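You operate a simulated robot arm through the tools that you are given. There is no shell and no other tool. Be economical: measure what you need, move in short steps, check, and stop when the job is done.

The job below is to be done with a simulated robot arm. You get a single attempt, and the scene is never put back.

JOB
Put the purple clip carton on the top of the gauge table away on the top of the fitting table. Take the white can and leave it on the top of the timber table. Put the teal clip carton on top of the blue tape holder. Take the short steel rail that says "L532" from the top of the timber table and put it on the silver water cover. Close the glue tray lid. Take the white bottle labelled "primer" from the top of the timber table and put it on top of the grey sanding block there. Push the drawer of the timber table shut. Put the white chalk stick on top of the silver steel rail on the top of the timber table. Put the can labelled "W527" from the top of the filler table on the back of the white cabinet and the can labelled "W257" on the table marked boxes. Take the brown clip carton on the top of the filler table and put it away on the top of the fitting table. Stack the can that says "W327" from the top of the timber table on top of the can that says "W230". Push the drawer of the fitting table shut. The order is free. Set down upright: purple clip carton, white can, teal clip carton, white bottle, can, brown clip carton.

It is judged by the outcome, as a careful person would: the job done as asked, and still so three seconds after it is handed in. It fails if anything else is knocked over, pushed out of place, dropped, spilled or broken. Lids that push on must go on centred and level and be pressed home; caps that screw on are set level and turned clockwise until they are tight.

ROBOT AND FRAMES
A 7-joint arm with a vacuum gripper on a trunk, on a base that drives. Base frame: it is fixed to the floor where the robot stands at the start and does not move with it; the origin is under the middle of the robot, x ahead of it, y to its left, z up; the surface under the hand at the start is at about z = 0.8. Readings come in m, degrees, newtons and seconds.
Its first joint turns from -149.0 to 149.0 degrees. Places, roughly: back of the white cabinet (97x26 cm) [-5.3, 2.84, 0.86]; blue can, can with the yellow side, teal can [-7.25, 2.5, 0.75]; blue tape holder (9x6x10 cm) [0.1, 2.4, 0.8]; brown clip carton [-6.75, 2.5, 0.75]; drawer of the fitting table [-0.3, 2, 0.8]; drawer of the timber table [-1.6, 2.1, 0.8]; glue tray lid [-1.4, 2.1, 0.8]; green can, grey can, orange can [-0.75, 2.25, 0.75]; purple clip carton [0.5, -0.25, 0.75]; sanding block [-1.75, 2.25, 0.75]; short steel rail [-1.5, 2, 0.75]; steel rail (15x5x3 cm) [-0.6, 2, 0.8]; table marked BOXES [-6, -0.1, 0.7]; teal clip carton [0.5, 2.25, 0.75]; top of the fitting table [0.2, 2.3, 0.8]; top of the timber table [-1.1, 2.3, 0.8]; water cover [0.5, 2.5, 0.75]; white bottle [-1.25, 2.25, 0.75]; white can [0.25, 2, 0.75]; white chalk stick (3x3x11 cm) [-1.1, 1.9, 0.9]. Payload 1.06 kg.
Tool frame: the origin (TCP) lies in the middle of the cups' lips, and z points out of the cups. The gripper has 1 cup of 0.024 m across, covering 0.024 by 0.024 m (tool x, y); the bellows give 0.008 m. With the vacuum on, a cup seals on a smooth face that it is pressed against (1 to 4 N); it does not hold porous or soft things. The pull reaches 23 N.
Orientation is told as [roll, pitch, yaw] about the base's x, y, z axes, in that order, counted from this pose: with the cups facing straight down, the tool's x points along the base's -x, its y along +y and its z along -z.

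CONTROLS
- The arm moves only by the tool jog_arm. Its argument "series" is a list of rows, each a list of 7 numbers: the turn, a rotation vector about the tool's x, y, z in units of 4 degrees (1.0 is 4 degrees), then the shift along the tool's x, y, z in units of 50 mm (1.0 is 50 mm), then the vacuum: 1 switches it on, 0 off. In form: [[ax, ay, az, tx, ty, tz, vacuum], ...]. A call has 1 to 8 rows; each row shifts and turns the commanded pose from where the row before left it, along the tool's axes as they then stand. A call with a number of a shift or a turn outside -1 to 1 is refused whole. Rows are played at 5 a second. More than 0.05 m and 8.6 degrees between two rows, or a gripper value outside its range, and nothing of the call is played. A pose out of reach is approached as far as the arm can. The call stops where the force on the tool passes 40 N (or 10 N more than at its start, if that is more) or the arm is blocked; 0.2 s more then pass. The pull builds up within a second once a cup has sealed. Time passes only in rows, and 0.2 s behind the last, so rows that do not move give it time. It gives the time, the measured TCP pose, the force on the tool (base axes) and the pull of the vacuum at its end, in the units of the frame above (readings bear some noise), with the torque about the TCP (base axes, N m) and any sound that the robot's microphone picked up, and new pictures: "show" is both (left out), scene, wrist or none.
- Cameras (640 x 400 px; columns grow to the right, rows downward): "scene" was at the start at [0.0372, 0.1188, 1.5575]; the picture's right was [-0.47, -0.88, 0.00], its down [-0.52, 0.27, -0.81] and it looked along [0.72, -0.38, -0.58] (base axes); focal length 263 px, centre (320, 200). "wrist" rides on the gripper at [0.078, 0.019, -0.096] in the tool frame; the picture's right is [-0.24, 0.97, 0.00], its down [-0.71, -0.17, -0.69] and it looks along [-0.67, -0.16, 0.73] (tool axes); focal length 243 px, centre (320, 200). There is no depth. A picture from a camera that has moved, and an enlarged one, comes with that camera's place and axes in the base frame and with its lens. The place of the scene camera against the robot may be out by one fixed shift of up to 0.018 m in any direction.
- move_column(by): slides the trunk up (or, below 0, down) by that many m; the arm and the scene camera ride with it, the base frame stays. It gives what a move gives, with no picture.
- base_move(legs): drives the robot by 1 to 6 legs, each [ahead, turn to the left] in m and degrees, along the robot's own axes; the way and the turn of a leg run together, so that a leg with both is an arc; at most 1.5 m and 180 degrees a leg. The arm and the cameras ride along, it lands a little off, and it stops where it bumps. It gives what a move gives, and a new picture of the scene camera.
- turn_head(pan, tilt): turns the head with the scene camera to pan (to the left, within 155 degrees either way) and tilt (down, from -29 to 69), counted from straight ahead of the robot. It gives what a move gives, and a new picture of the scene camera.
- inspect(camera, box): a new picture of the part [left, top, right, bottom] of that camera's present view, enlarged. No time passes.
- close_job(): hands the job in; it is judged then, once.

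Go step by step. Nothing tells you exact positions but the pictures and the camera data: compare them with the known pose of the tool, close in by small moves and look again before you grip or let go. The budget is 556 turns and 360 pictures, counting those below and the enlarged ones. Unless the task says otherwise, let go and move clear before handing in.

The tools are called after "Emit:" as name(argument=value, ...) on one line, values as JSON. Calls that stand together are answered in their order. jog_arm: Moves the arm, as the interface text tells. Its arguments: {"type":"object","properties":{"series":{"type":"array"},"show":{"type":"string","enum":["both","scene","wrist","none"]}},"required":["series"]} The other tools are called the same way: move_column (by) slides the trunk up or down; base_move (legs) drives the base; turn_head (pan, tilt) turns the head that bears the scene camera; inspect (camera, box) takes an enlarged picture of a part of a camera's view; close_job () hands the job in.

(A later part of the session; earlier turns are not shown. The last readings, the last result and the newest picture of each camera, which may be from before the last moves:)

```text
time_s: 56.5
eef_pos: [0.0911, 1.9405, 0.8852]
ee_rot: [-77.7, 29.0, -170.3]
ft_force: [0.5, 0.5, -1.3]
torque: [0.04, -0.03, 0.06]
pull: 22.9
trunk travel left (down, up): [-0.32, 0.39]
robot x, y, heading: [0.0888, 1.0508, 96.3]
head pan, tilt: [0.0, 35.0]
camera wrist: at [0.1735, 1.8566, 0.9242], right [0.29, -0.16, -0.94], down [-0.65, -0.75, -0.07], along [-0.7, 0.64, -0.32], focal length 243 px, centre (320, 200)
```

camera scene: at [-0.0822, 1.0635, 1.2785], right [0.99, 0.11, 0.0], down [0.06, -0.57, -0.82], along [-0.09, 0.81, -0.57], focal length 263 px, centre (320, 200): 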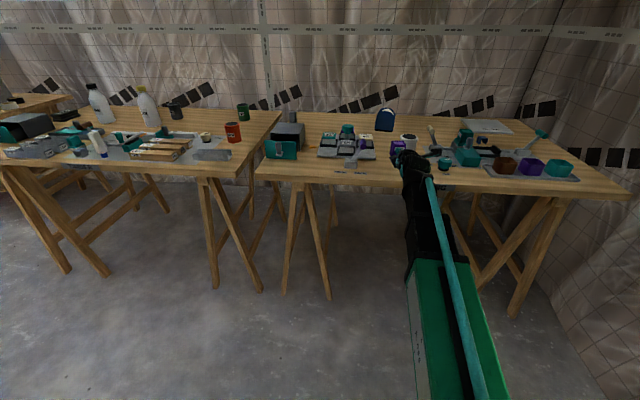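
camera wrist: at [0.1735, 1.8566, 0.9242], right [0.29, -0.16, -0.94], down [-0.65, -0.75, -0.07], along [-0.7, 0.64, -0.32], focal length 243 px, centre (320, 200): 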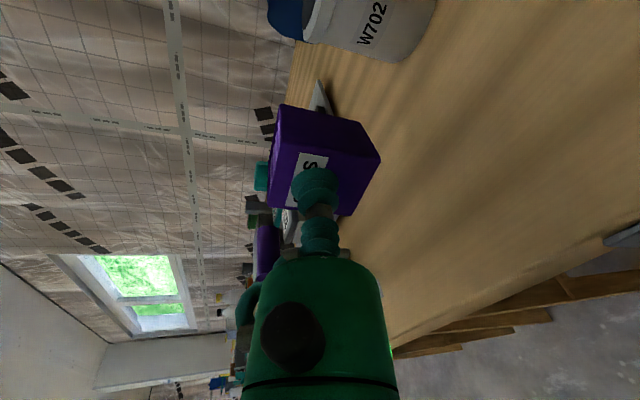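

Position is good. Lowering nearly to the table, then fine steps until contact.

Emit:
move_column(by=-0.052)

Emit:
jog_arm(series=[[0, 0, 0, -0.02, 0.034, 0.007, 1], [0, 0, 0, -0.02, 0.034, 0.007, 1], [0, 0, 0, 0, 0, 0, 1]], show="wrist")

```text
time_s: 57.5
eef_pos: [0.0896, 1.9404, 0.8341]
ee_rot: [-77.6, 29.0, -170.3]
ft_force: [-1.0, -0.1, -1.4]
torque: [0.01, 0.01, 0.04]
pull: 22.7
trunk travel left (down, up): [-0.268, 0.442]
robot x, y, heading: [0.0857, 1.0508, 96.5]
head pan, tilt: [0.0, 35.0]
```

```text
time_s: 58.3
eef_pos: [0.0914, 1.9404, 0.8295]
ee_rot: [-77.7, 28.9, -170.4]
ft_force: [0.8, 0.3, -0.5]
torque: [0.07, 0.03, -0.04]
pull: 22.7
trunk travel left (down, up): [-0.268, 0.442]
robot x, y, heading: [0.0863, 1.0503, 96.6]
head pan, tilt: [0.0, 35.0]
camera wrist: at [0.1739, 1.857, 0.8683], right [0.28, -0.16, -0.94], down [-0.65, -0.75, -0.07], along [-0.7, 0.64, -0.32], focal length 243 px, centre (320, 200)
```

wrist: 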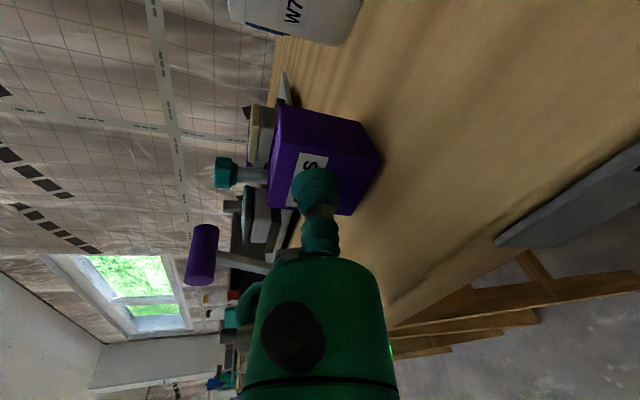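

Emit:
jog_arm(series=[[0, 0, 0, -0.01, 0.017, 0.0037, 1], [0, 0, 0, -0.01, 0.017, 0.0037, 1], [0, 0, 0, 0, 0, 0, 1]], show="none")

Emit:
jog_arm(series=[[0, 0, 0, -0.01, 0.017, 0.0037, 1], [0, 0, 0, -0.01, 0.017, 0.0037, 1], [0, 0, 0, 0, 0, 0, 1]], show="none")

```text
time_s: 59.1
eef_pos: [0.0903, 1.9414, 0.8274]
ee_rot: [-77.8, 28.9, -170.2]
ft_force: [0.8, 0.1, 0.7]
torque: [0.09, -0.04, 0.0]
pull: 23.1
trunk travel left (down, up): [-0.268, 0.442]
robot x, y, heading: [0.0826, 1.0478, 96.3]
head pan, tilt: [0.0, 35.0]
```

```text
time_s: 59.9
eef_pos: [0.0907, 1.938, 0.8269]
ee_rot: [-77.8, 28.9, -170.3]
ft_force: [0.1, -0.9, 4.0]
torque: [0.26, -0.08, -0.01]
pull: 23.0
trunk travel left (down, up): [-0.268, 0.442]
robot x, y, heading: [0.0852, 1.0496, 96.5]
head pan, tilt: [0.0, 35.0]
```

Contact on the table (≈4 N). Releasing and backing straight off.

Emit:
jog_arm(series=[[0, 0, 0, 0, 0, 0, 0], [0, 0, 0, 0, 0, 0, 0], [0, 0, 0, 0, 0, 0, 0], [0, 0, 0, 0, 0, -0.3, 0], [0, 0, 0, 0, 0, -0.6, 0], [0, 0, 0, 0, 0, -0.9, 0], [0, 0, 0, 0, 0, 0, 0]], show="both")

```text
time_s: 61.5
eef_pos: [0.0967, 1.8505, 0.8403]
ee_rot: [-77.7, 29.1, -170.3]
ft_force: [0.1, 0.5, 0.3]
torque: [-0.04, 0.02, -0.01]
pull: 0.1
trunk travel left (down, up): [-0.268, 0.442]
robot x, y, heading: [0.0888, 1.0472, 96.5]
head pan, tilt: [0.0, 35.0]
camera scene: at [-0.0822, 1.0634, 1.2265], right [0.99, 0.11, 0.0], down [0.06, -0.57, -0.82], along [-0.09, 0.81, -0.57], focal length 263 px, centre (320, 200)
camera wrist: at [0.1803, 1.7676, 0.8791], right [0.28, -0.16, -0.94], down [-0.65, -0.75, -0.07], along [-0.7, 0.64, -0.32], focal length 243 px, centre (320, 200)
```

scene: 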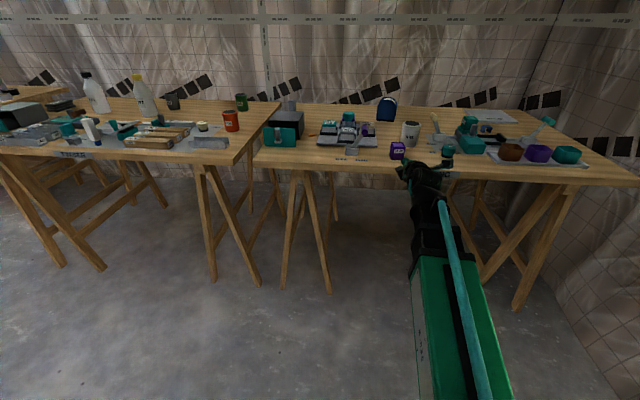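
wrist: 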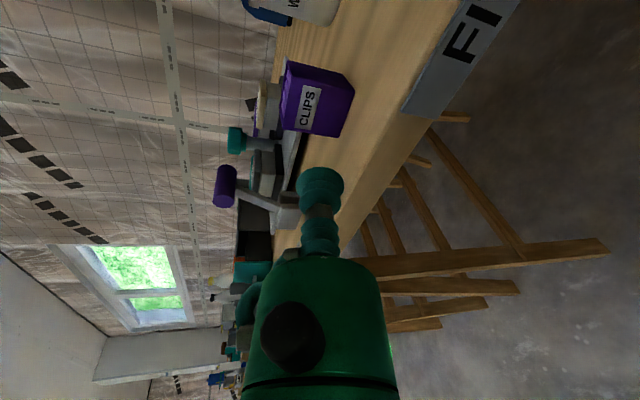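

Purple carton stands upright. Next I'll inspect the teal carton, water cover and drawer from here.

Emit:
move_column(by=0.35)

Emit:
turn_head(pan=-30, tilt=40)

Emit:
inspect(camera="scene", box=[240, 110, 440, 235])

```text
time_s: 64.9
eef_pos: [0.0966, 1.8506, 1.1907]
ee_rot: [-77.8, 28.9, -170.3]
ft_force: [-0.3, 0.2, -1.0]
torque: [-0.02, 0.01, -0.01]
pull: 0.0
trunk travel left (down, up): [-0.618, 0.092]
robot x, y, heading: [0.0859, 1.0485, 96.3]
head pan, tilt: [0.0, 35.0]
```

```text
time_s: 65.8
eef_pos: [0.0965, 1.8502, 1.1913]
ee_rot: [-77.7, 28.9, -170.3]
ft_force: [0.2, -0.5, -1.1]
torque: [-0.01, 0.0, 0.01]
pull: 0.0
trunk travel left (down, up): [-0.618, 0.092]
robot x, y, heading: [0.0859, 1.0476, 96.4]
head pan, tilt: [-30.0, 40.0]
camera scene: at [-0.0384, 1.0539, 1.569], right [0.92, -0.4, 0.0], down [-0.26, -0.59, -0.77], along [0.31, 0.7, -0.64], focal length 263 px, centre (320, 200)
```

scene: 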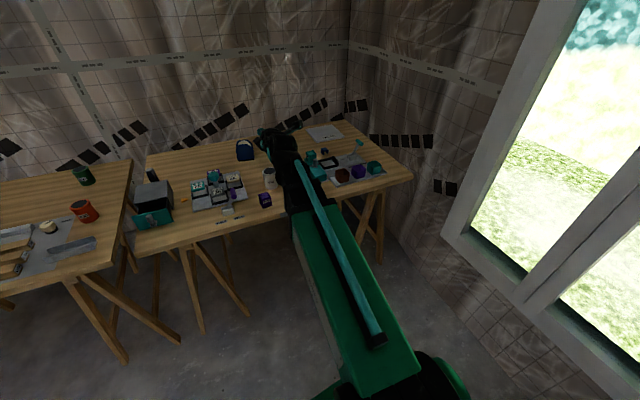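

```text
3.20 times, centred on (340, 172) of scene
camera zoom: at [-0.0384, 1.0539, 1.569], right [0.92, -0.4, 0.0], down [-0.26, -0.59, -0.77], along [0.31, 0.7, -0.64], focal length 842 px, centre (256, 288)
```

zoom: 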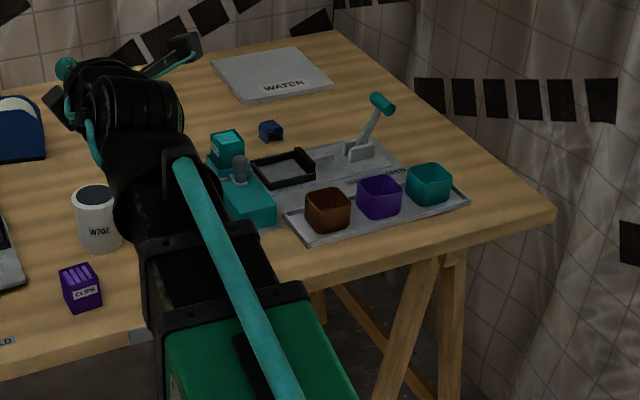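

Emit:
inspect(camera="scene", box=[295, 140, 351, 185])

```text
8.89 times, centred on (323, 162) of scene
camera zoom: at [-0.0384, 1.0539, 1.569], right [0.92, -0.4, 0.0], down [-0.26, -0.59, -0.77], along [0.31, 0.7, -0.64], focal length 2339 px, centre (293, 533)
```

zoom: 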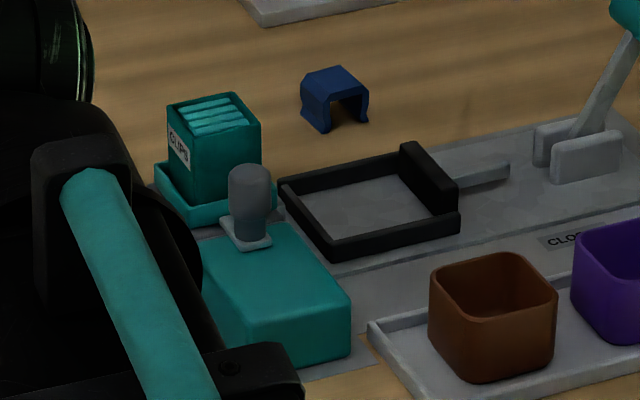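

The teal carton will be best gripped from its left side after the white can is gone. While the tool is horizontal I'll first push the fitting-table drawer; driving left to line up with it.

Emit:
base_move(legs=[[0, 83.6], [0.48, 0], [0, -90]])

Emit:
turn_head(pan=5, tilt=40)

Emit:
inspect(camera="scene", box=[240, 120, 400, 220])

```text
time_s: 76.1
eef_pos: [-0.3133, 1.8453, 1.19]
ee_rot: [-77.7, 29.0, -176.0]
ft_force: [0.2, -0.6, -0.2]
torque: [-0.02, -0.02, 0.01]
pull: 0.0
trunk travel left (down, up): [-0.618, 0.092]
robot x, y, heading: [-0.4002, 1.0512, 90.6]
head pan, tilt: [-30.0, 40.0]
camera scene: at [-0.5251, 1.0662, 1.569], right [0.87, -0.49, 0.0], down [-0.31, -0.56, -0.77], along [0.37, 0.67, -0.64], focal length 263 px, centre (320, 200)
```

scene: 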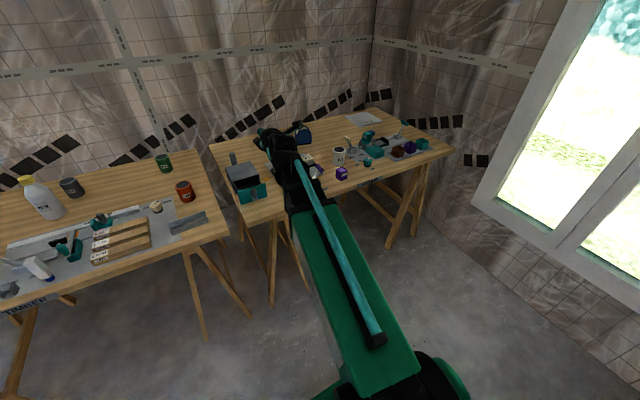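

```text
time_s: 77.1
eef_pos: [-0.3127, 1.8451, 1.1905]
ee_rot: [-77.7, 28.9, -176.0]
ft_force: [-0.1, 0.1, 0.6]
torque: [0.0, 0.01, -0.02]
pull: 0.1
trunk travel left (down, up): [-0.618, 0.092]
robot x, y, heading: [-0.4025, 1.0503, 90.9]
head pan, tilt: [5.0, 40.0]
camera scene: at [-0.5752, 1.0766, 1.569], right [1.0, 0.1, 0.0], down [0.06, -0.64, -0.77], along [-0.08, 0.76, -0.64], focal length 263 px, centre (320, 200)
```

scene: 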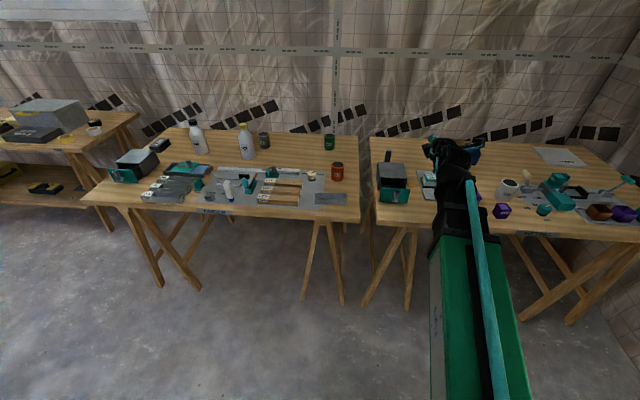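

```text
4.00 times, centred on (320, 170) of scene
camera zoom: at [-0.5752, 1.0766, 1.569], right [1.0, 0.1, 0.0], down [0.06, -0.64, -0.77], along [-0.08, 0.76, -0.64], focal length 1053 px, centre (320, 320)
```

zoom: 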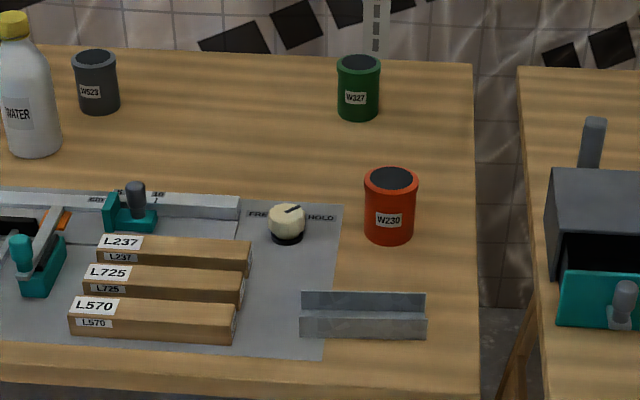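

Emit:
inspect(camera="scene", box=[360, 150, 440, 210])

```text
6.67 times, centred on (400, 180) of scene
camera zoom: at [-0.5752, 1.0766, 1.569], right [1.0, 0.1, 0.0], down [0.06, -0.64, -0.77], along [-0.08, 0.76, -0.64], focal length 1754 px, centre (-213, 333)
```

zoom: 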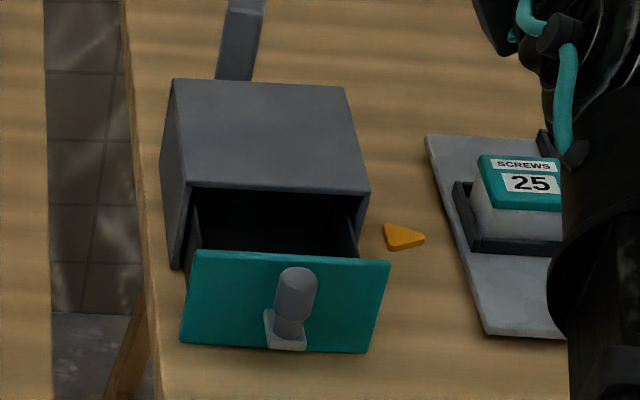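

I'll push on the panel's left half (x ≈ -0.376), away from the peg handle. Turning 4.5° left and lowering.

Emit:
base_move(legs=[[0, 4.5]])

Emit:
move_column(by=-0.305)

Emit:
jog_arm(series=[[0, 0, 0, 0, 0, 0.8, 0], [0, 0, 0, 0, 0, 0.8, 0], [0, 0, 0, 0, 0, 0, 0]], show="both")

```text
time_s: 78.0
eef_pos: [-0.3749, 1.8512, 1.1907]
ee_rot: [-77.8, 28.9, -171.6]
ft_force: [-0.2, 0.5, 0.7]
torque: [0.02, 0.01, 0.02]
pull: 0.1
trunk travel left (down, up): [-0.618, 0.092]
robot x, y, heading: [-0.4021, 1.0519, 94.9]
head pan, tilt: [5.0, 40.0]
camera scene: at [-0.5778, 1.0628, 1.569], right [0.98, 0.18, 0.0], down [0.11, -0.63, -0.77], along [-0.13, 0.75, -0.64], focal length 263 px, centre (320, 200)
```

scene: 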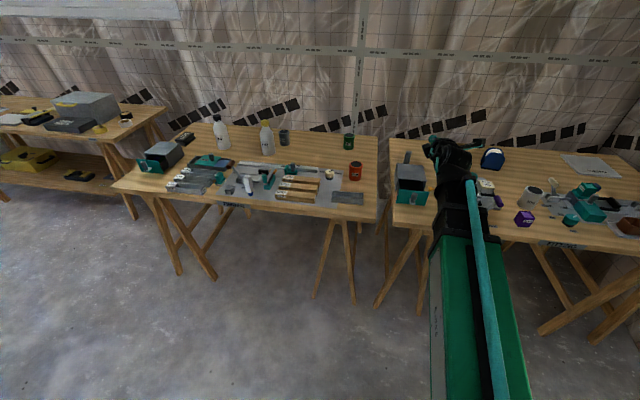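

```text
time_s: 81.0
eef_pos: [-0.375, 1.8502, 0.885]
ee_rot: [-77.7, 28.9, -171.5]
ft_force: [0.1, 0.6, 0.0]
torque: [-0.01, -0.03, 0.01]
pull: 0.0
trunk travel left (down, up): [-0.313, 0.397]
robot x, y, heading: [-0.4006, 1.0496, 95.1]
head pan, tilt: [5.0, 40.0]
```

```text
time_s: 81.8
eef_pos: [-0.3785, 1.9291, 0.8689]
ee_rot: [-77.6, 28.9, -171.5]
ft_force: [0.4, 0.5, 1.0]
torque: [-0.01, -0.02, -0.01]
pull: 0.2
trunk travel left (down, up): [-0.313, 0.397]
robot x, y, heading: [-0.4006, 1.0493, 95.2]
head pan, tilt: [5.0, 40.0]
camera scene: at [-0.5776, 1.0629, 1.264], right [0.98, 0.18, 0.0], down [0.11, -0.63, -0.77], along [-0.13, 0.75, -0.64], focal length 263 px, centre (320, 200)
camera wrist: at [-0.2963, 1.8441, 0.9082], right [0.28, -0.17, -0.94], down [-0.67, -0.74, -0.07], along [-0.69, 0.65, -0.32], focal length 243 px, centre (320, 200)
```

scene: 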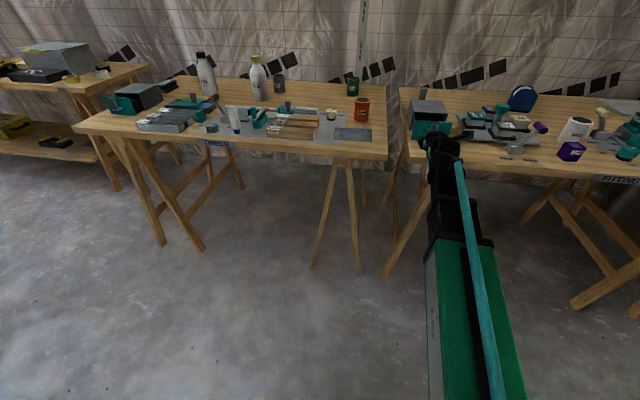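
wrist: 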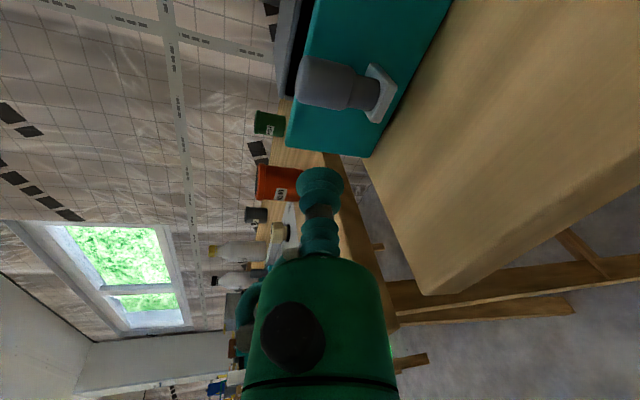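

Cup lines up with the panel's left part, clear of the peg. Advancing to contact and pushing gradually.

Emit:
jog_arm(series=[[0, 0, 0, 0, 0, 0.6, 0], [0, 0, 0, 0, 0, 0.6, 0], [0, 0, 0, 0, 0, 0.2, 0], [0, 0, 0, 0, 0, 0.2, 0], [0, 0, 0, 0, 0, 0.2, 0], [0, 0, 0, 0, 0, 0.2, 0], [0, 0, 0, 0, 0, 0, 0]], show="both")

```text
time_s: 83.4
eef_pos: [-0.383, 2.028, 0.8507]
ee_rot: [-77.7, 28.9, -171.6]
ft_force: [-0.2, 0.5, -0.1]
torque: [-0.02, -0.01, -0.01]
pull: 0.1
trunk travel left (down, up): [-0.313, 0.397]
robot x, y, heading: [-0.4034, 1.0494, 95.2]
head pan, tilt: [5.0, 40.0]
camera scene: at [-0.5776, 1.0628, 1.264], right [0.98, 0.18, 0.0], down [0.11, -0.63, -0.77], along [-0.13, 0.75, -0.64], focal length 263 px, centre (320, 200)
camera wrist: at [-0.3005, 1.9425, 0.8898], right [0.28, -0.17, -0.94], down [-0.67, -0.74, -0.07], along [-0.69, 0.65, -0.32], focal length 243 px, centre (320, 200)
```

scene: 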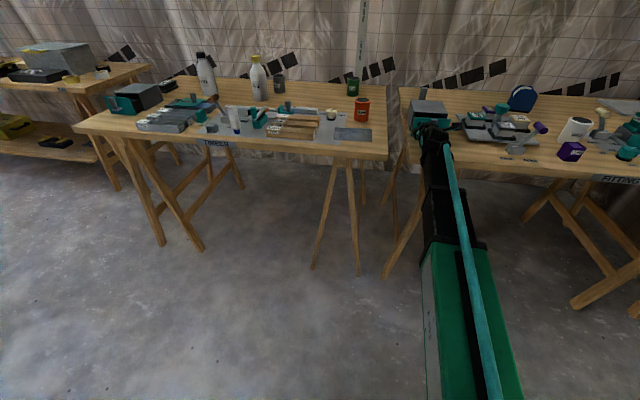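
wrist: 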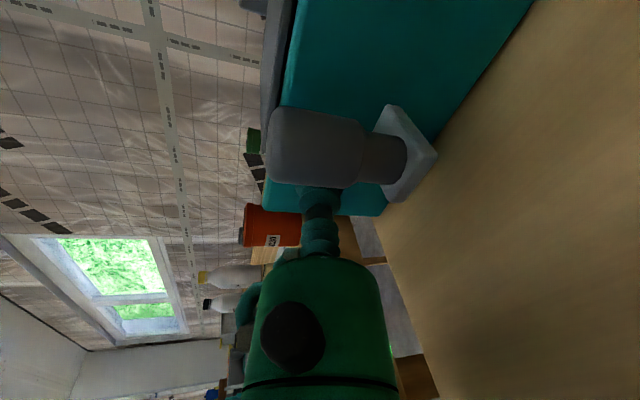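

The drawer is sliding in. Continuing.

Emit:
jog_arm(series=[[0, 0, 0, 0, 0, 0.2, 0], [0, 0, 0, 0, 0, 0.2, 0], [0, 0, 0, 0, 0, 0.2, 0], [0, 0, 0, 0, 0, 0.2, 0], [0, 0, 0, 0, 0, 0, 0]], show="wrist")

```text
time_s: 84.6
eef_pos: [-0.3838, 2.0659, 0.8424]
ee_rot: [-77.7, 28.8, -171.7]
ft_force: [-0.1, -0.9, 0.2]
torque: [0.02, -0.04, -0.02]
pull: 0.2
trunk travel left (down, up): [-0.313, 0.397]
robot x, y, heading: [-0.4012, 1.0488, 95.4]
head pan, tilt: [5.0, 40.0]
camera wrist: at [-0.3024, 1.9812, 0.8823], right [0.28, -0.17, -0.94], down [-0.67, -0.74, -0.07], along [-0.69, 0.65, -0.32], focal length 243 px, centre (320, 200)
```

wrist: 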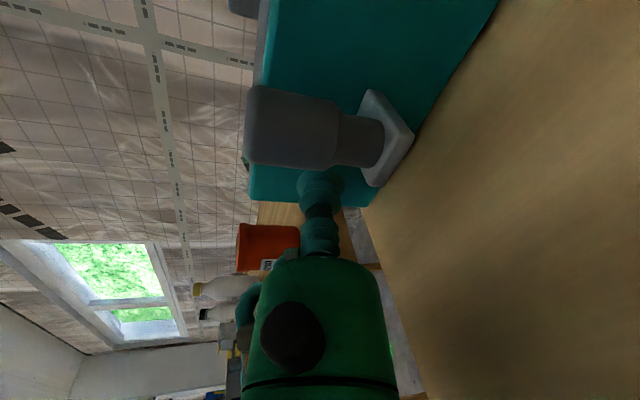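

Emit:
jog_arm(series=[[0, 0, 0, 0, 0, 0.15, 0], [0, 0, 0, 0, 0, 0.15, 0], [0, 0, 0, 0, 0, 0.15, 0], [0, 0, 0, 0, 0, 0, 0]], show="both")

```text
time_s: 85.5
eef_pos: [-0.3847, 2.082, 0.84]
ee_rot: [-77.5, 29.0, -171.4]
ft_force: [-0.2, -12.2, 2.5]
torque: [0.04, -0.06, 0.0]
pull: 0.1
trunk travel left (down, up): [-0.313, 0.397]
robot x, y, heading: [-0.4039, 1.0506, 95.1]
head pan, tilt: [5.0, 40.0]
stopped in row 4: the force on the tool passed its limit at 44 N (the readings are from after the stop); the commanded pose is now the measured one
camera scene: at [-0.5776, 1.0611, 1.2642], right [0.98, 0.18, 0.0], down [0.11, -0.63, -0.77], along [-0.13, 0.75, -0.64], focal length 263 px, centre (320, 200)
camera wrist: at [-0.303, 1.9967, 0.8788], right [0.28, -0.17, -0.94], down [-0.67, -0.74, -0.07], along [-0.69, 0.65, -0.32], focal length 243 px, centre (320, 200)
```

scene: 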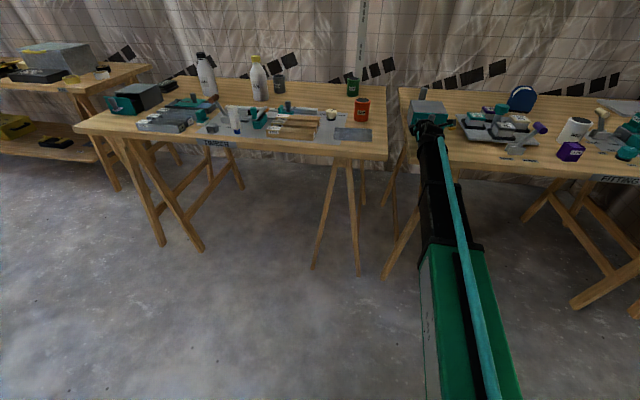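
wrist: 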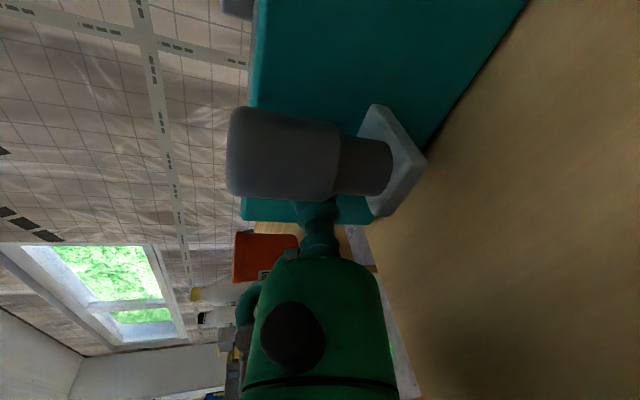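

The drawer hit its stop. Backing off and checking.

Emit:
jog_arm(series=[[0, 0, 0, 0, 0, -0.5, 0], [0, 0, 0, 0, 0, -1, 0], [0, 0, 0, 0, 0, -1, 0], [0, 0, 0, 0, 0, -1, 0], [0, 0, 0, 0, 0, -1, 0], [0, 0, 0, 0, 0, 0, 0]], show="wrist")

Emit:
move_column(by=0.3)

Emit:
turn_head(pan=5, tilt=41)

Emit:
inspect(camera="scene", box=[370, 140, 450, 210])

```text
time_s: 86.8
eef_pos: [-0.3759, 1.8634, 0.8779]
ee_rot: [-77.4, 28.8, -171.4]
ft_force: [0.2, 0.1, 0.1]
torque: [-0.02, -0.01, 0.04]
pull: 0.0
trunk travel left (down, up): [-0.313, 0.397]
robot x, y, heading: [-0.4031, 1.0517, 95.5]
head pan, tilt: [5.0, 40.0]
camera wrist: at [-0.2948, 1.7779, 0.917], right [0.28, -0.17, -0.94], down [-0.67, -0.74, -0.06], along [-0.69, 0.65, -0.32], focal length 243 px, centre (320, 200)
```

wrist: 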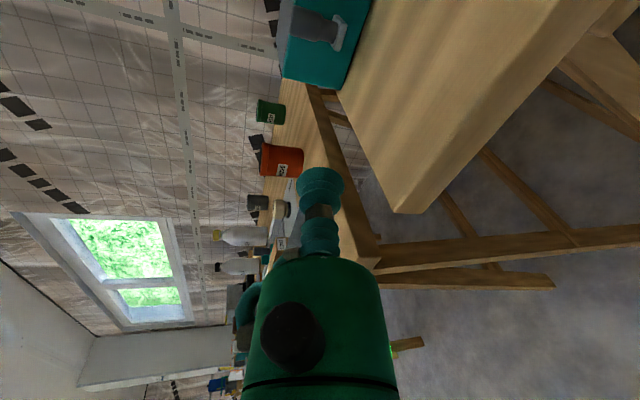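

```text
time_s: 89.8
eef_pos: [-0.3756, 1.8633, 1.1782]
ee_rot: [-77.5, 28.9, -171.4]
ft_force: [1.2, -0.3, 0.2]
torque: [0.04, 0.02, -0.03]
pull: 0.1
trunk travel left (down, up): [-0.613, 0.097]
robot x, y, heading: [-0.4022, 1.0523, 95.0]
head pan, tilt: [5.0, 40.0]
```

```text
time_s: 90.5
eef_pos: [-0.3769, 1.863, 1.1783]
ee_rot: [-77.4, 28.8, -171.3]
ft_force: [-0.4, -0.3, 0.2]
torque: [0.0, 0.01, -0.01]
pull: 0.0
trunk travel left (down, up): [-0.613, 0.097]
robot x, y, heading: [-0.4015, 1.0463, 95.1]
head pan, tilt: [5.0, 41.0]
camera scene: at [-0.5775, 1.0618, 1.5625], right [0.98, 0.18, 0.0], down [0.12, -0.65, -0.75], along [-0.13, 0.74, -0.66], focal length 263 px, centre (320, 200)
```

scene: 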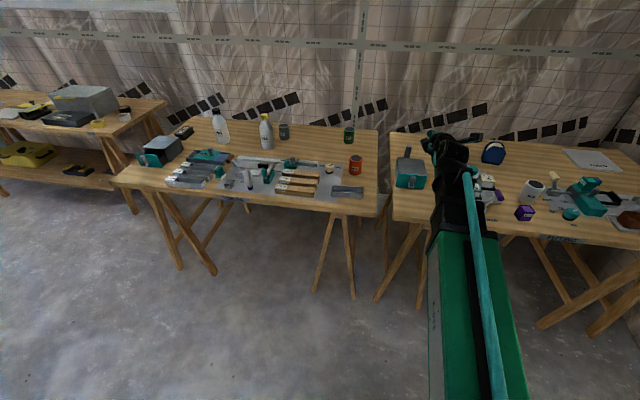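

```text
5.71 times, centred on (410, 175) of scene
camera zoom: at [-0.5775, 1.0618, 1.5625], right [0.98, 0.18, 0.0], down [0.12, -0.65, -0.75], along [-0.13, 0.74, -0.66], focal length 1504 px, centre (-194, 343)
```

zoom: 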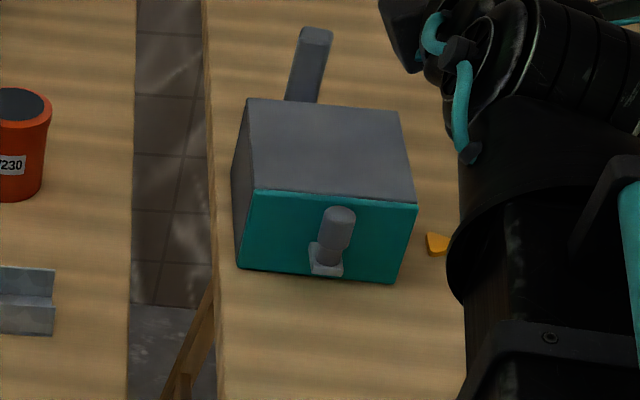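

Fitting drawer is shut. Looking at the timber drawer next.

Emit:
inspect(camera="scene", box=[120, 110, 250, 200])

```text
4.44 times, centred on (185, 155) of scene
camera zoom: at [-0.5775, 1.0618, 1.5625], right [0.98, 0.18, 0.0], down [0.12, -0.65, -0.75], along [-0.13, 0.74, -0.66], focal length 1170 px, centre (920, 400)
```

zoom: 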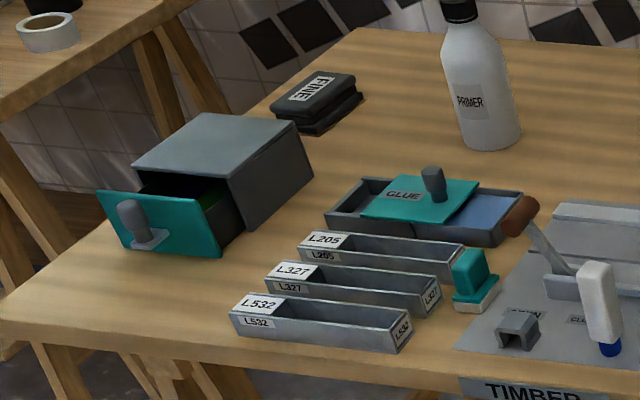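

Same orientation drawer; panel spans x≈-1.677…-1.559 at y≈2.015. Driving to the same relative pose.

Emit:
base_move(legs=[[0, 85], [1.274, 0], [0, -85]])

Emit:
inspect(camera="scene", box=[340, 130, 440, 220])

```text
time_s: 104.3
eef_pos: [-1.6529, 1.89, 1.1785]
ee_rot: [-77.4, 28.8, -173.7]
ft_force: [0.0, 0.2, 0.1]
torque: [0.0, 0.0, 0.02]
pull: 0.0
trunk travel left (down, up): [-0.613, 0.097]
robot x, y, heading: [-1.7162, 1.0741, 92.7]
head pan, tilt: [5.0, 41.0]
camera scene: at [-1.884, 1.0973, 1.5625], right [0.99, 0.14, 0.0], down [0.09, -0.65, -0.75], along [-0.1, 0.75, -0.66], focal length 263 px, centre (320, 200)
```

scene: 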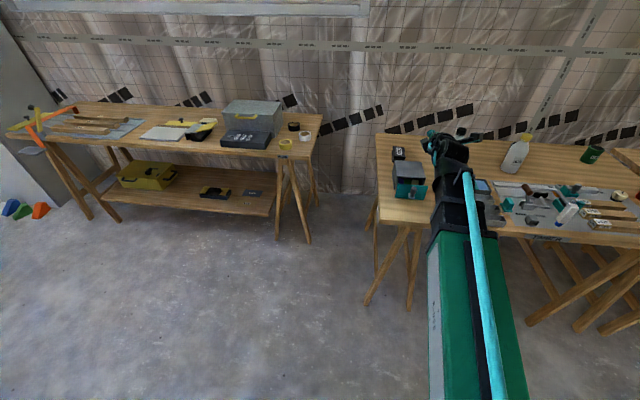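

```text
4.44 times, centred on (390, 175) of scene
camera zoom: at [-1.884, 1.0973, 1.5625], right [0.99, 0.14, 0.0], down [0.09, -0.65, -0.75], along [-0.1, 0.75, -0.66], focal length 1170 px, centre (9, 311)
```

zoom: 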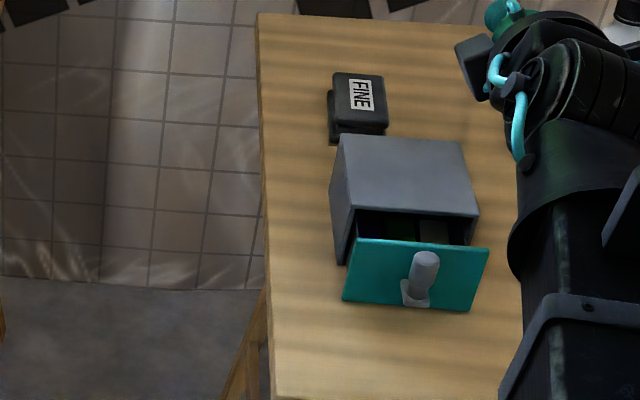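

Well aligned (x = -1.653). Lowering and pushing as before.

Emit:
move_column(by=-0.3)

Emit:
jog_arm(series=[[0, 0, 0, 0, 0, 0.8, 0], [0, 0, 0, 0, 0, 0.8, 0], [0, 0, 0, 0, 0, 0, 0]], show="wrist")

```text
time_s: 107.3
eef_pos: [-1.6516, 1.8901, 0.8772]
ee_rot: [-77.5, 28.8, -173.7]
ft_force: [0.1, 0.3, -0.4]
torque: [0.04, 0.04, 0.02]
pull: 0.0
trunk travel left (down, up): [-0.313, 0.397]
robot x, y, heading: [-1.7081, 1.0757, 92.7]
head pan, tilt: [5.0, 41.0]
```

```text
time_s: 108.1
eef_pos: [-1.6531, 1.9673, 0.8613]
ee_rot: [-77.3, 29.0, -173.6]
ft_force: [-0.7, -0.2, 0.0]
torque: [-0.03, -0.01, -0.01]
pull: 0.1
trunk travel left (down, up): [-0.313, 0.397]
robot x, y, heading: [-1.7118, 1.0792, 92.7]
head pan, tilt: [5.0, 41.0]
camera wrist: at [-1.5749, 1.8794, 0.9], right [0.27, -0.18, -0.94], down [-0.7, -0.71, -0.06], along [-0.66, 0.68, -0.32], focal length 243 px, centre (320, 200)
```

wrist: 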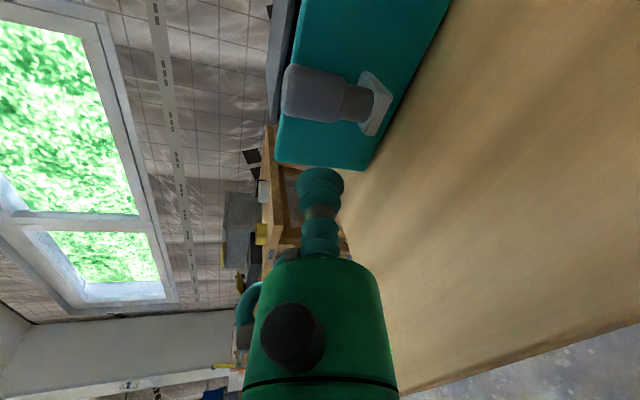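

Slightly close to the peg; shifting 6 mm left, then pushing.

Emit:
jog_arm(series=[[0, 0, 0, -0.105, -0.058, 0, 0], [0, 0, 0, 0, 0, 0.5, 0], [0, 0, 0, 0, 0, 0.5, 0], [0, 0, 0, 0, 0, 0.3, 0], [0, 0, 0, 0, 0, 0.2, 0], [0, 0, 0, 0, 0, 0, 0]], show="wrist")

```text
time_s: 109.5
eef_pos: [-1.657, 2.0412, 0.8479]
ee_rot: [-77.6, 28.8, -173.5]
ft_force: [-0.1, -0.2, 0.0]
torque: [-0.01, -0.01, 0.0]
pull: 0.1
trunk travel left (down, up): [-0.313, 0.397]
robot x, y, heading: [-1.7124, 1.0764, 92.5]
head pan, tilt: [5.0, 41.0]
camera wrist: at [-1.5792, 1.9527, 0.8876], right [0.27, -0.18, -0.94], down [-0.7, -0.71, -0.06], along [-0.66, 0.68, -0.32], focal length 243 px, centre (320, 200)
```

wrist: 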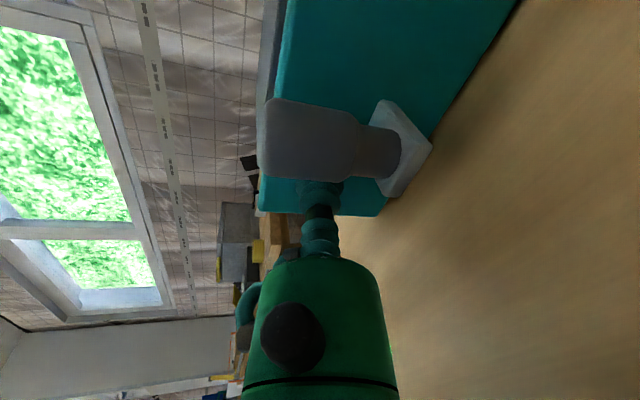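

Emit:
jog_arm(series=[[0, 0, 0, 0, 0, 0.2, 0], [0, 0, 0, 0, 0, 0.2, 0], [0, 0, 0, 0, 0, 0.2, 0], [0, 0, 0, 0, 0, 0.2, 0], [0, 0, 0, 0, 0, 0.15, 0], [0, 0, 0, 0, 0, 0.12, 0], [0, 0, 0, 0, 0, 0.12, 0], [0, 0, 0, 0, 0, 0, 0]], show="wrist")

```text
time_s: 110.7
eef_pos: [-1.6573, 2.0817, 0.8394]
ee_rot: [-77.4, 28.7, -173.5]
ft_force: [-0.3, -14.3, 2.2]
torque: [0.02, 0.01, -0.02]
pull: 0.0
trunk travel left (down, up): [-0.313, 0.397]
robot x, y, heading: [-1.7111, 1.0737, 92.9]
head pan, tilt: [5.0, 41.0]
stopped in row 6: the force on the tool passed its limit at 47 N (the readings are from after the stop); the commanded pose is now the measured one
camera wrist: at [-1.5792, 1.9935, 0.8777], right [0.27, -0.18, -0.94], down [-0.7, -0.71, -0.06], along [-0.66, 0.67, -0.32], focal length 243 px, centre (320, 200)
```

wrist: 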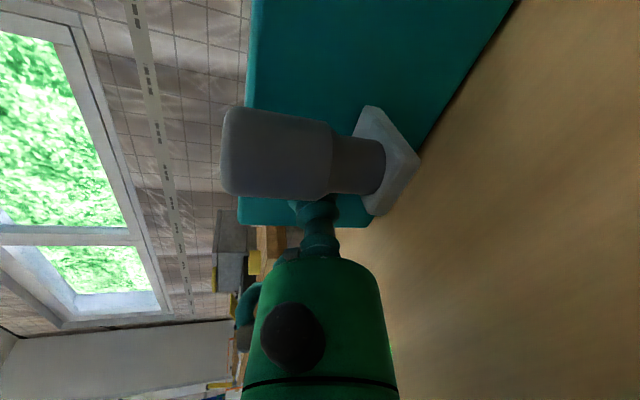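

Timber drawer reached its stop. Backing off, raising, and turning the tool to point down.

Emit:
jog_arm(series=[[0, 0, 0, 0, 0, -0.5, 0], [0, 0, 0, 0, 0, -1, 0], [0, 0, 0, 0, 0, -1, 0], [0, 0, 0, 0, 0, -1, 0], [0, 0, 0, 0, 0, -1, 0], [0, 0, 0, 0, 0, 0, 0]], show="none")

Emit:
move_column(by=0.3)

Emit:
jog_arm(series=[[-1, -0.557, 0, 0, 0, 0, 0], [-1, -0.557, 0, 0, 0, 0, 0], [-1, -0.557, 0, 0, 0, 0, 0], [-1, -0.557, 0, 0, 0, 0, 0], [-1, -0.557, 0, 0, 0, 0, 0], [-1, -0.557, 0, 0, 0, 0, 0], [-1, -0.557, 0, 0, 0, 0, 0], [-1, -0.557, 0, 0, 0, 0, 0]], show="none")

Emit:
jog_arm(series=[[-1, -0.557, 0, 0, 0, 0, 0], [-1, -0.557, 0, 0, 0, 0, 0], [-1, -0.557, 0, 0, 0, 0, 0], [-1, -0.557, 0, 0, 0, 0, 0], [-1, -0.557, 0, 0, 0, 0, 0], [-1, -0.557, 0, 0, 0, 0, 0], [-1, -0.557, 0, 0, 0, 0, 0], [-1, -0.557, 0, 0, 0, 0, 0]], show="none")

Emit:
jog_arm(series=[[-1, -0.557, 0, 0, 0, 0, 0], [-0.24, -0.134, 0, 0, 0, 0, 0], [0, 0, 0, 0, 0, 0, 0]], show="both")

```text
time_s: 112.1
eef_pos: [-1.6542, 1.8618, 0.8833]
ee_rot: [-77.2, 28.8, -173.5]
ft_force: [0.6, 0.2, 0.5]
torque: [-0.01, -0.03, 0.02]
pull: 0.2
trunk travel left (down, up): [-0.313, 0.397]
robot x, y, heading: [-1.7084, 1.0769, 93.0]
head pan, tilt: [5.0, 41.0]
```

```text
time_s: 115.1
eef_pos: [-1.6546, 1.8633, 1.1821]
ee_rot: [-77.1, 28.8, -173.4]
ft_force: [0.2, -0.1, -0.3]
torque: [-0.01, 0.01, -0.03]
pull: 0.1
trunk travel left (down, up): [-0.613, 0.097]
robot x, y, heading: [-1.7061, 1.0748, 92.7]
head pan, tilt: [5.0, 41.0]
```

```text
time_s: 116.9
eef_pos: [-1.5317, 1.8418, 1.1562]
ee_rot: [-39.7, 17.9, -155.9]
ft_force: [0.9, 0.5, 0.4]
torque: [-0.01, -0.01, 0.01]
pull: 0.1
out of reach, approached as far as the arm can: row 1, 2, 3, 4, 5, 6, 7, 8
trunk travel left (down, up): [-0.613, 0.097]
robot x, y, heading: [-1.7096, 1.0795, 92.7]
head pan, tilt: [5.0, 41.0]
```

```text
time_s: 118.7
eef_pos: [-1.4557, 1.813, 1.1541]
ee_rot: [-15.7, -4.7, -145.9]
ft_force: [-0.2, -0.7, 0.6]
torque: [0.01, -0.01, 0.01]
pull: 0.0
out of reach, approached as far as the arm can: row 1, 2, 3, 4, 5, 6, 7, 8
trunk travel left (down, up): [-0.613, 0.097]
robot x, y, heading: [-1.7131, 1.0769, 92.7]
head pan, tilt: [5.0, 41.0]
```

```text
time_s: 119.5
eef_pos: [-1.455, 1.8124, 1.155]
ee_rot: [-12.8, -8.7, -145.0]
ft_force: [-1.1, 0.2, -0.4]
torque: [-0.03, 0.05, 0.05]
pull: 0.0
trunk travel left (down, up): [-0.613, 0.097]
robot x, y, heading: [-1.7071, 1.0792, 92.8]
head pan, tilt: [5.0, 41.0]
camera scene: at [-1.8841, 1.0969, 1.5625], right [0.99, 0.14, 0.0], down [0.09, -0.65, -0.75], along [-0.1, 0.75, -0.66], focal length 263 px, centre (320, 200)
camera wrist: at [-1.3584, 1.8332, 1.2308], right [0.33, -0.93, -0.18], down [-0.49, -0.33, 0.8], along [-0.81, -0.18, -0.57], focal length 243 px, centre (320, 200)
```

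scene: 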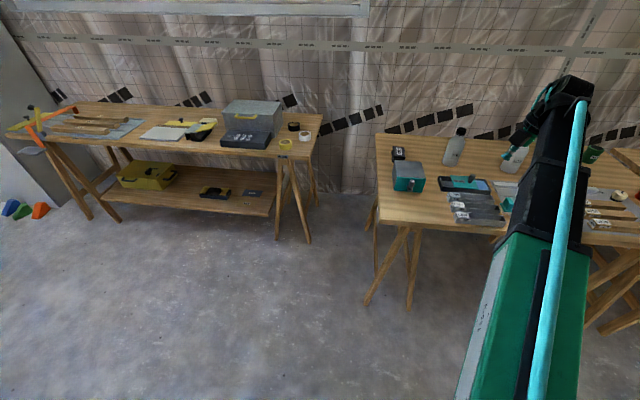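
wrist: 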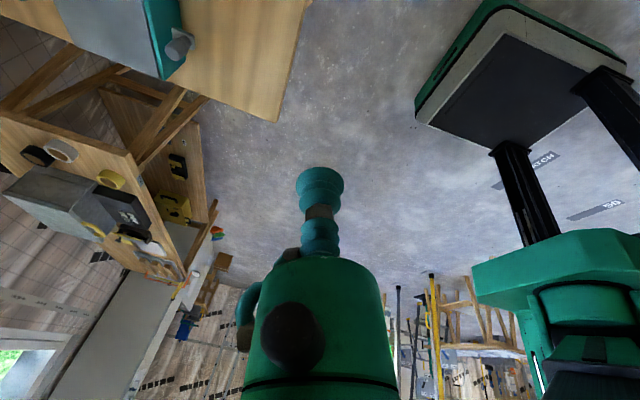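

A joint limit skewed the pose. I'll yaw the tool back toward its home orientation.

Emit:
jog_arm(series=[[0, 0, 1, 0, 0, 0, 0], [0, 0, 1, 0, 0, 0, 0], [0, 0, 1, 0, 0, 0, 0], [0, 0, 1, 0, 0, 0, 0], [0, 0, 1, 0, 0, 0, 0], [0, 0, 1, 0, 0, 0, 0], [0, 0, 1, 0, 0, 0, 0], [0, 0, 1, 0, 0, 0, 0]], show="none")

Emit:
jog_arm(series=[[0, 0, 1, 0, 0, 0, 0], [0, 0, 1, 0, 0, 0, 0], [0, 0, 1, 0, 0, 0, 0], [0, 0, 1, 0, 0, 0, 0], [0, 0, 1, 0, 0, 0, 0], [0, 0, 1, 0, 0, 0, 0], [0, 0, 1, 0, 0, 0, 0], [0, 0, 1, 0, 0, 0, 0]], show="none")

Emit:
jog_arm(series=[[0, 0, 1, 0, 0, 0, 0], [0, 0, 1, 0, 0, 0, 0], [0, 0, 1, 0, 0, 0, 0], [0, 0, 1, 0, 0, 0, 0], [0, 0, 1, 0, 0, 0, 0], [0, 0, 1, 0, 0, 0, 0], [0, 0, 1, 0, 0, 0, 0], [0, 0, 1, 0, 0, 0, 0]], show="none")

Emit:
jog_arm(series=[[0, 0, 1, 0, 0, 0, 0], [0, 0, 1, 0, 0, 0, 0], [0, 0, 1, 0, 0, 0, 0], [0, 0, 1, 0, 0, 0, 0], [0, 0, 1, 0, 0, 0, 0], [0, 0, 1, 0, 0, 0, 0], [0, 0, 0, 0, 0, 0, 0]], show="wrist")

```text
time_s: 121.3
eef_pos: [-1.4559, 1.8115, 1.1561]
ee_rot: [-6.2, -14.1, -177.3]
ft_force: [-0.1, 0.6, 0.7]
torque: [-0.01, -0.03, 0.01]
pull: 0.1
trunk travel left (down, up): [-0.613, 0.097]
robot x, y, heading: [-1.7066, 1.0798, 92.6]
head pan, tilt: [5.0, 41.0]
```

```text
time_s: 123.1
eef_pos: [-1.4568, 1.8126, 1.1551]
ee_rot: [2.4, -15.2, 149.5]
ft_force: [-0.3, -1.3, 0.7]
torque: [0.01, -0.04, 0.02]
pull: 0.2
trunk travel left (down, up): [-0.613, 0.097]
robot x, y, heading: [-1.7084, 1.0764, 92.9]
head pan, tilt: [5.0, 41.0]
```

```text
time_s: 124.9
eef_pos: [-1.4555, 1.8122, 1.1544]
ee_rot: [10.2, -11.6, 116.9]
ft_force: [0.2, -0.4, -0.4]
torque: [-0.01, 0.0, 0.0]
pull: 0.0
trunk travel left (down, up): [-0.613, 0.097]
robot x, y, heading: [-1.7043, 1.0776, 92.8]
head pan, tilt: [5.0, 41.0]
```

```text
time_s: 126.5
eef_pos: [-1.4561, 1.8126, 1.1566]
ee_rot: [13.9, -6.4, 93.0]
ft_force: [0.4, 0.5, 0.0]
torque: [-0.01, 0.03, 0.02]
pull: 0.1
trunk travel left (down, up): [-0.613, 0.097]
robot x, y, heading: [-1.71, 1.0806, 92.8]
head pan, tilt: [5.0, 41.0]
camera wrist: at [-1.4464, 1.7254, 1.2424], right [-0.95, 0.15, 0.26], down [0.3, 0.65, 0.7], along [-0.06, 0.74, -0.67], focal length 243 px, centre (320, 200)
```

wrist: 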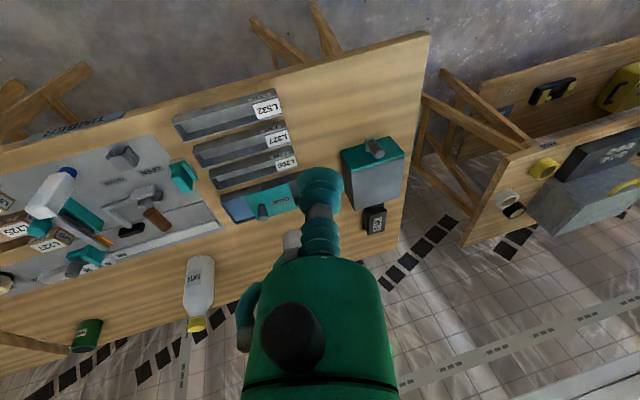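

Emit:
jog_arm(series=[[0.88, 0.396, 0, 0, 0, 0, 0], [0.88, 0.396, 0, 0, 0, 0, 0], [0.88, 0.396, 0, 0, 0, 0, 0], [0.88, 0.396, 0, 0, 0, 0, 0], [0, 0, 0, 0, 0, 0, 0]], show="wrist")

Emit:
inspect(camera="scene", box=[370, 120, 450, 210])

```text
time_s: 127.7
eef_pos: [-1.4559, 1.8129, 1.1562]
ee_rot: [14.0, -6.5, 93.2]
ft_force: [1.0, 0.5, 0.3]
torque: [0.0, 0.03, -0.01]
pull: 0.0
out of reach, approached as far as the arm can: row 1, 2, 3, 4
trunk travel left (down, up): [-0.613, 0.097]
robot x, y, heading: [-1.7104, 1.0767, 93.0]
head pan, tilt: [5.0, 41.0]
camera wrist: at [-1.4463, 1.7254, 1.2424], right [-0.95, 0.15, 0.26], down [0.3, 0.65, 0.7], along [-0.06, 0.74, -0.66], focal length 243 px, centre (320, 200)
```

wrist: 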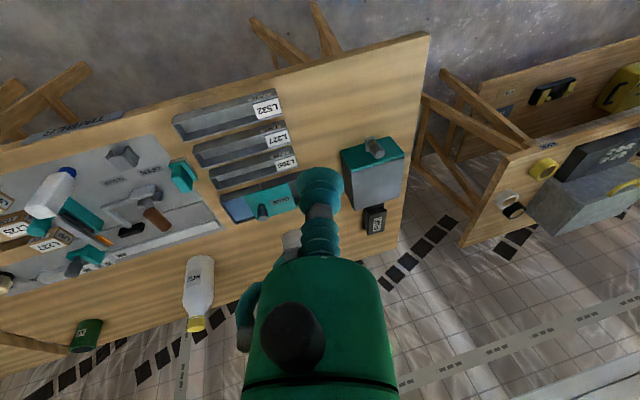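

```text
4.44 times, centred on (410, 165) of scene
camera zoom: at [-1.884, 1.0969, 1.5625], right [0.99, 0.14, 0.0], down [0.09, -0.65, -0.75], along [-0.1, 0.75, -0.66], focal length 1170 px, centre (-80, 356)
```

zoom: 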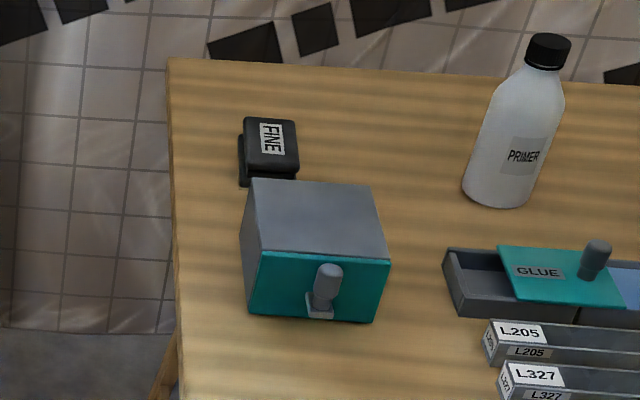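

The timber drawer is flush. The arm is at a limit; moving the TCP toward the robot's centreline and retrying the tilt.

Emit:
jog_arm(series=[[0, 0, 0, -0.05, 0.9, 0.23, 0], [0, 0, 0, -0.05, 0.9, 0.23, 0], [0, 0, 0, -0.05, 0.9, 0.23, 0], [0, 0, 0, -0.05, 0.9, 0.23, 0], [0.88, 0.396, 0, 0, 0, 0, 0], [0.88, 0.396, 0, 0, 0, 0, 0], [0.88, 0.396, 0, 0, 0, 0, 0], [0.88, 0.396, 0, 0, 0, 0, 0]], show="none")

```text
time_s: 129.5
eef_pos: [-1.6434, 1.8139, 1.1533]
ee_rot: [14.5, -6.6, 93.2]
ft_force: [0.3, -0.5, -0.2]
torque: [-0.01, 0.01, -0.04]
pull: 0.1
out of reach, approached as far as the arm can: row 5, 6, 7, 8
trunk travel left (down, up): [-0.613, 0.097]
robot x, y, heading: [-1.7115, 1.0762, 92.8]
head pan, tilt: [5.0, 41.0]
```

Emit:
jog_arm(series=[[1, 0, 0, 0, 0, 0, 0], [0, 0, 0, 0, 0, 0, 0]], show="none")

Emit:
jog_arm(series=[[0, 1, 0, 0, 0, 0, 0], [0, 0, 0, 0, 0, 0, 0]], show="none")

Emit:
jog_arm(series=[[0, 0, 1, 0, 0, 0, 0], [0, 0, 0, 0, 0, 0, 0]], show="none")

```text
time_s: 130.1
eef_pos: [-1.6445, 1.8133, 1.1537]
ee_rot: [14.5, -6.6, 93.2]
ft_force: [-0.2, -0.9, 0.2]
torque: [0.0, -0.01, -0.01]
pull: 0.2
out of reach, approached as far as the arm can: row 1
trunk travel left (down, up): [-0.613, 0.097]
robot x, y, heading: [-1.7094, 1.0753, 92.7]
head pan, tilt: [5.0, 41.0]
```

```text
time_s: 130.7
eef_pos: [-1.6413, 1.8126, 1.1548]
ee_rot: [15.1, -2.9, 94.2]
ft_force: [-1.2, -0.9, -0.1]
torque: [0.02, 0.0, 0.01]
pull: 0.1
trunk travel left (down, up): [-0.613, 0.097]
robot x, y, heading: [-1.7087, 1.0801, 92.7]
head pan, tilt: [5.0, 41.0]
```

```text
time_s: 131.3
eef_pos: [-1.6293, 1.8112, 1.1517]
ee_rot: [15.2, -2.1, 91.1]
ft_force: [0.2, 0.0, -0.5]
torque: [0.0, 0.0, 0.02]
pull: 0.1
out of reach, approached as far as the arm can: row 1
trunk travel left (down, up): [-0.613, 0.097]
robot x, y, heading: [-1.712, 1.0755, 92.8]
head pan, tilt: [5.0, 41.0]
```

Emit:
jog_arm(series=[[0, 0, 0, 0, 0.9, 0.23, 0], [0, 0, 0, 0, 0.9, 0.23, 0], [0, 0, 0, 0, 0.9, 0.23, 0], [0, 0, 0, 0, 0.9, 0.23, 0], [0, 0, 0, 0, 0.9, 0.23, 0], [0, 0, 0, 0, 0.9, 0.23, 0], [1, 0, 0, 0, 0, 0, 0], [1, 0, 0, 0, 0, 0, 0]], show="scene")

```text
time_s: 133.1
eef_pos: [-1.6703, 1.7965, 1.0905]
ee_rot: [15.4, -2.6, 92.7]
ft_force: [-0.9, 0.0, 0.4]
torque: [0.01, 0.02, -0.03]
pull: 0.1
out of reach, approached as far as the arm can: row 1, 2, 3, 4, 5, 6, 7, 8
trunk travel left (down, up): [-0.613, 0.097]
robot x, y, heading: [-1.706, 1.0761, 92.7]
head pan, tilt: [5.0, 41.0]
camera scene: at [-1.8841, 1.0969, 1.5625], right [0.99, 0.14, 0.0], down [0.09, -0.65, -0.75], along [-0.1, 0.75, -0.66], focal length 263 px, centre (320, 200)
```

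scene: 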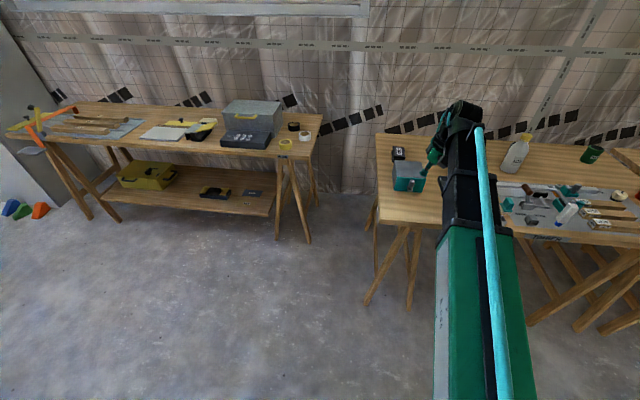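

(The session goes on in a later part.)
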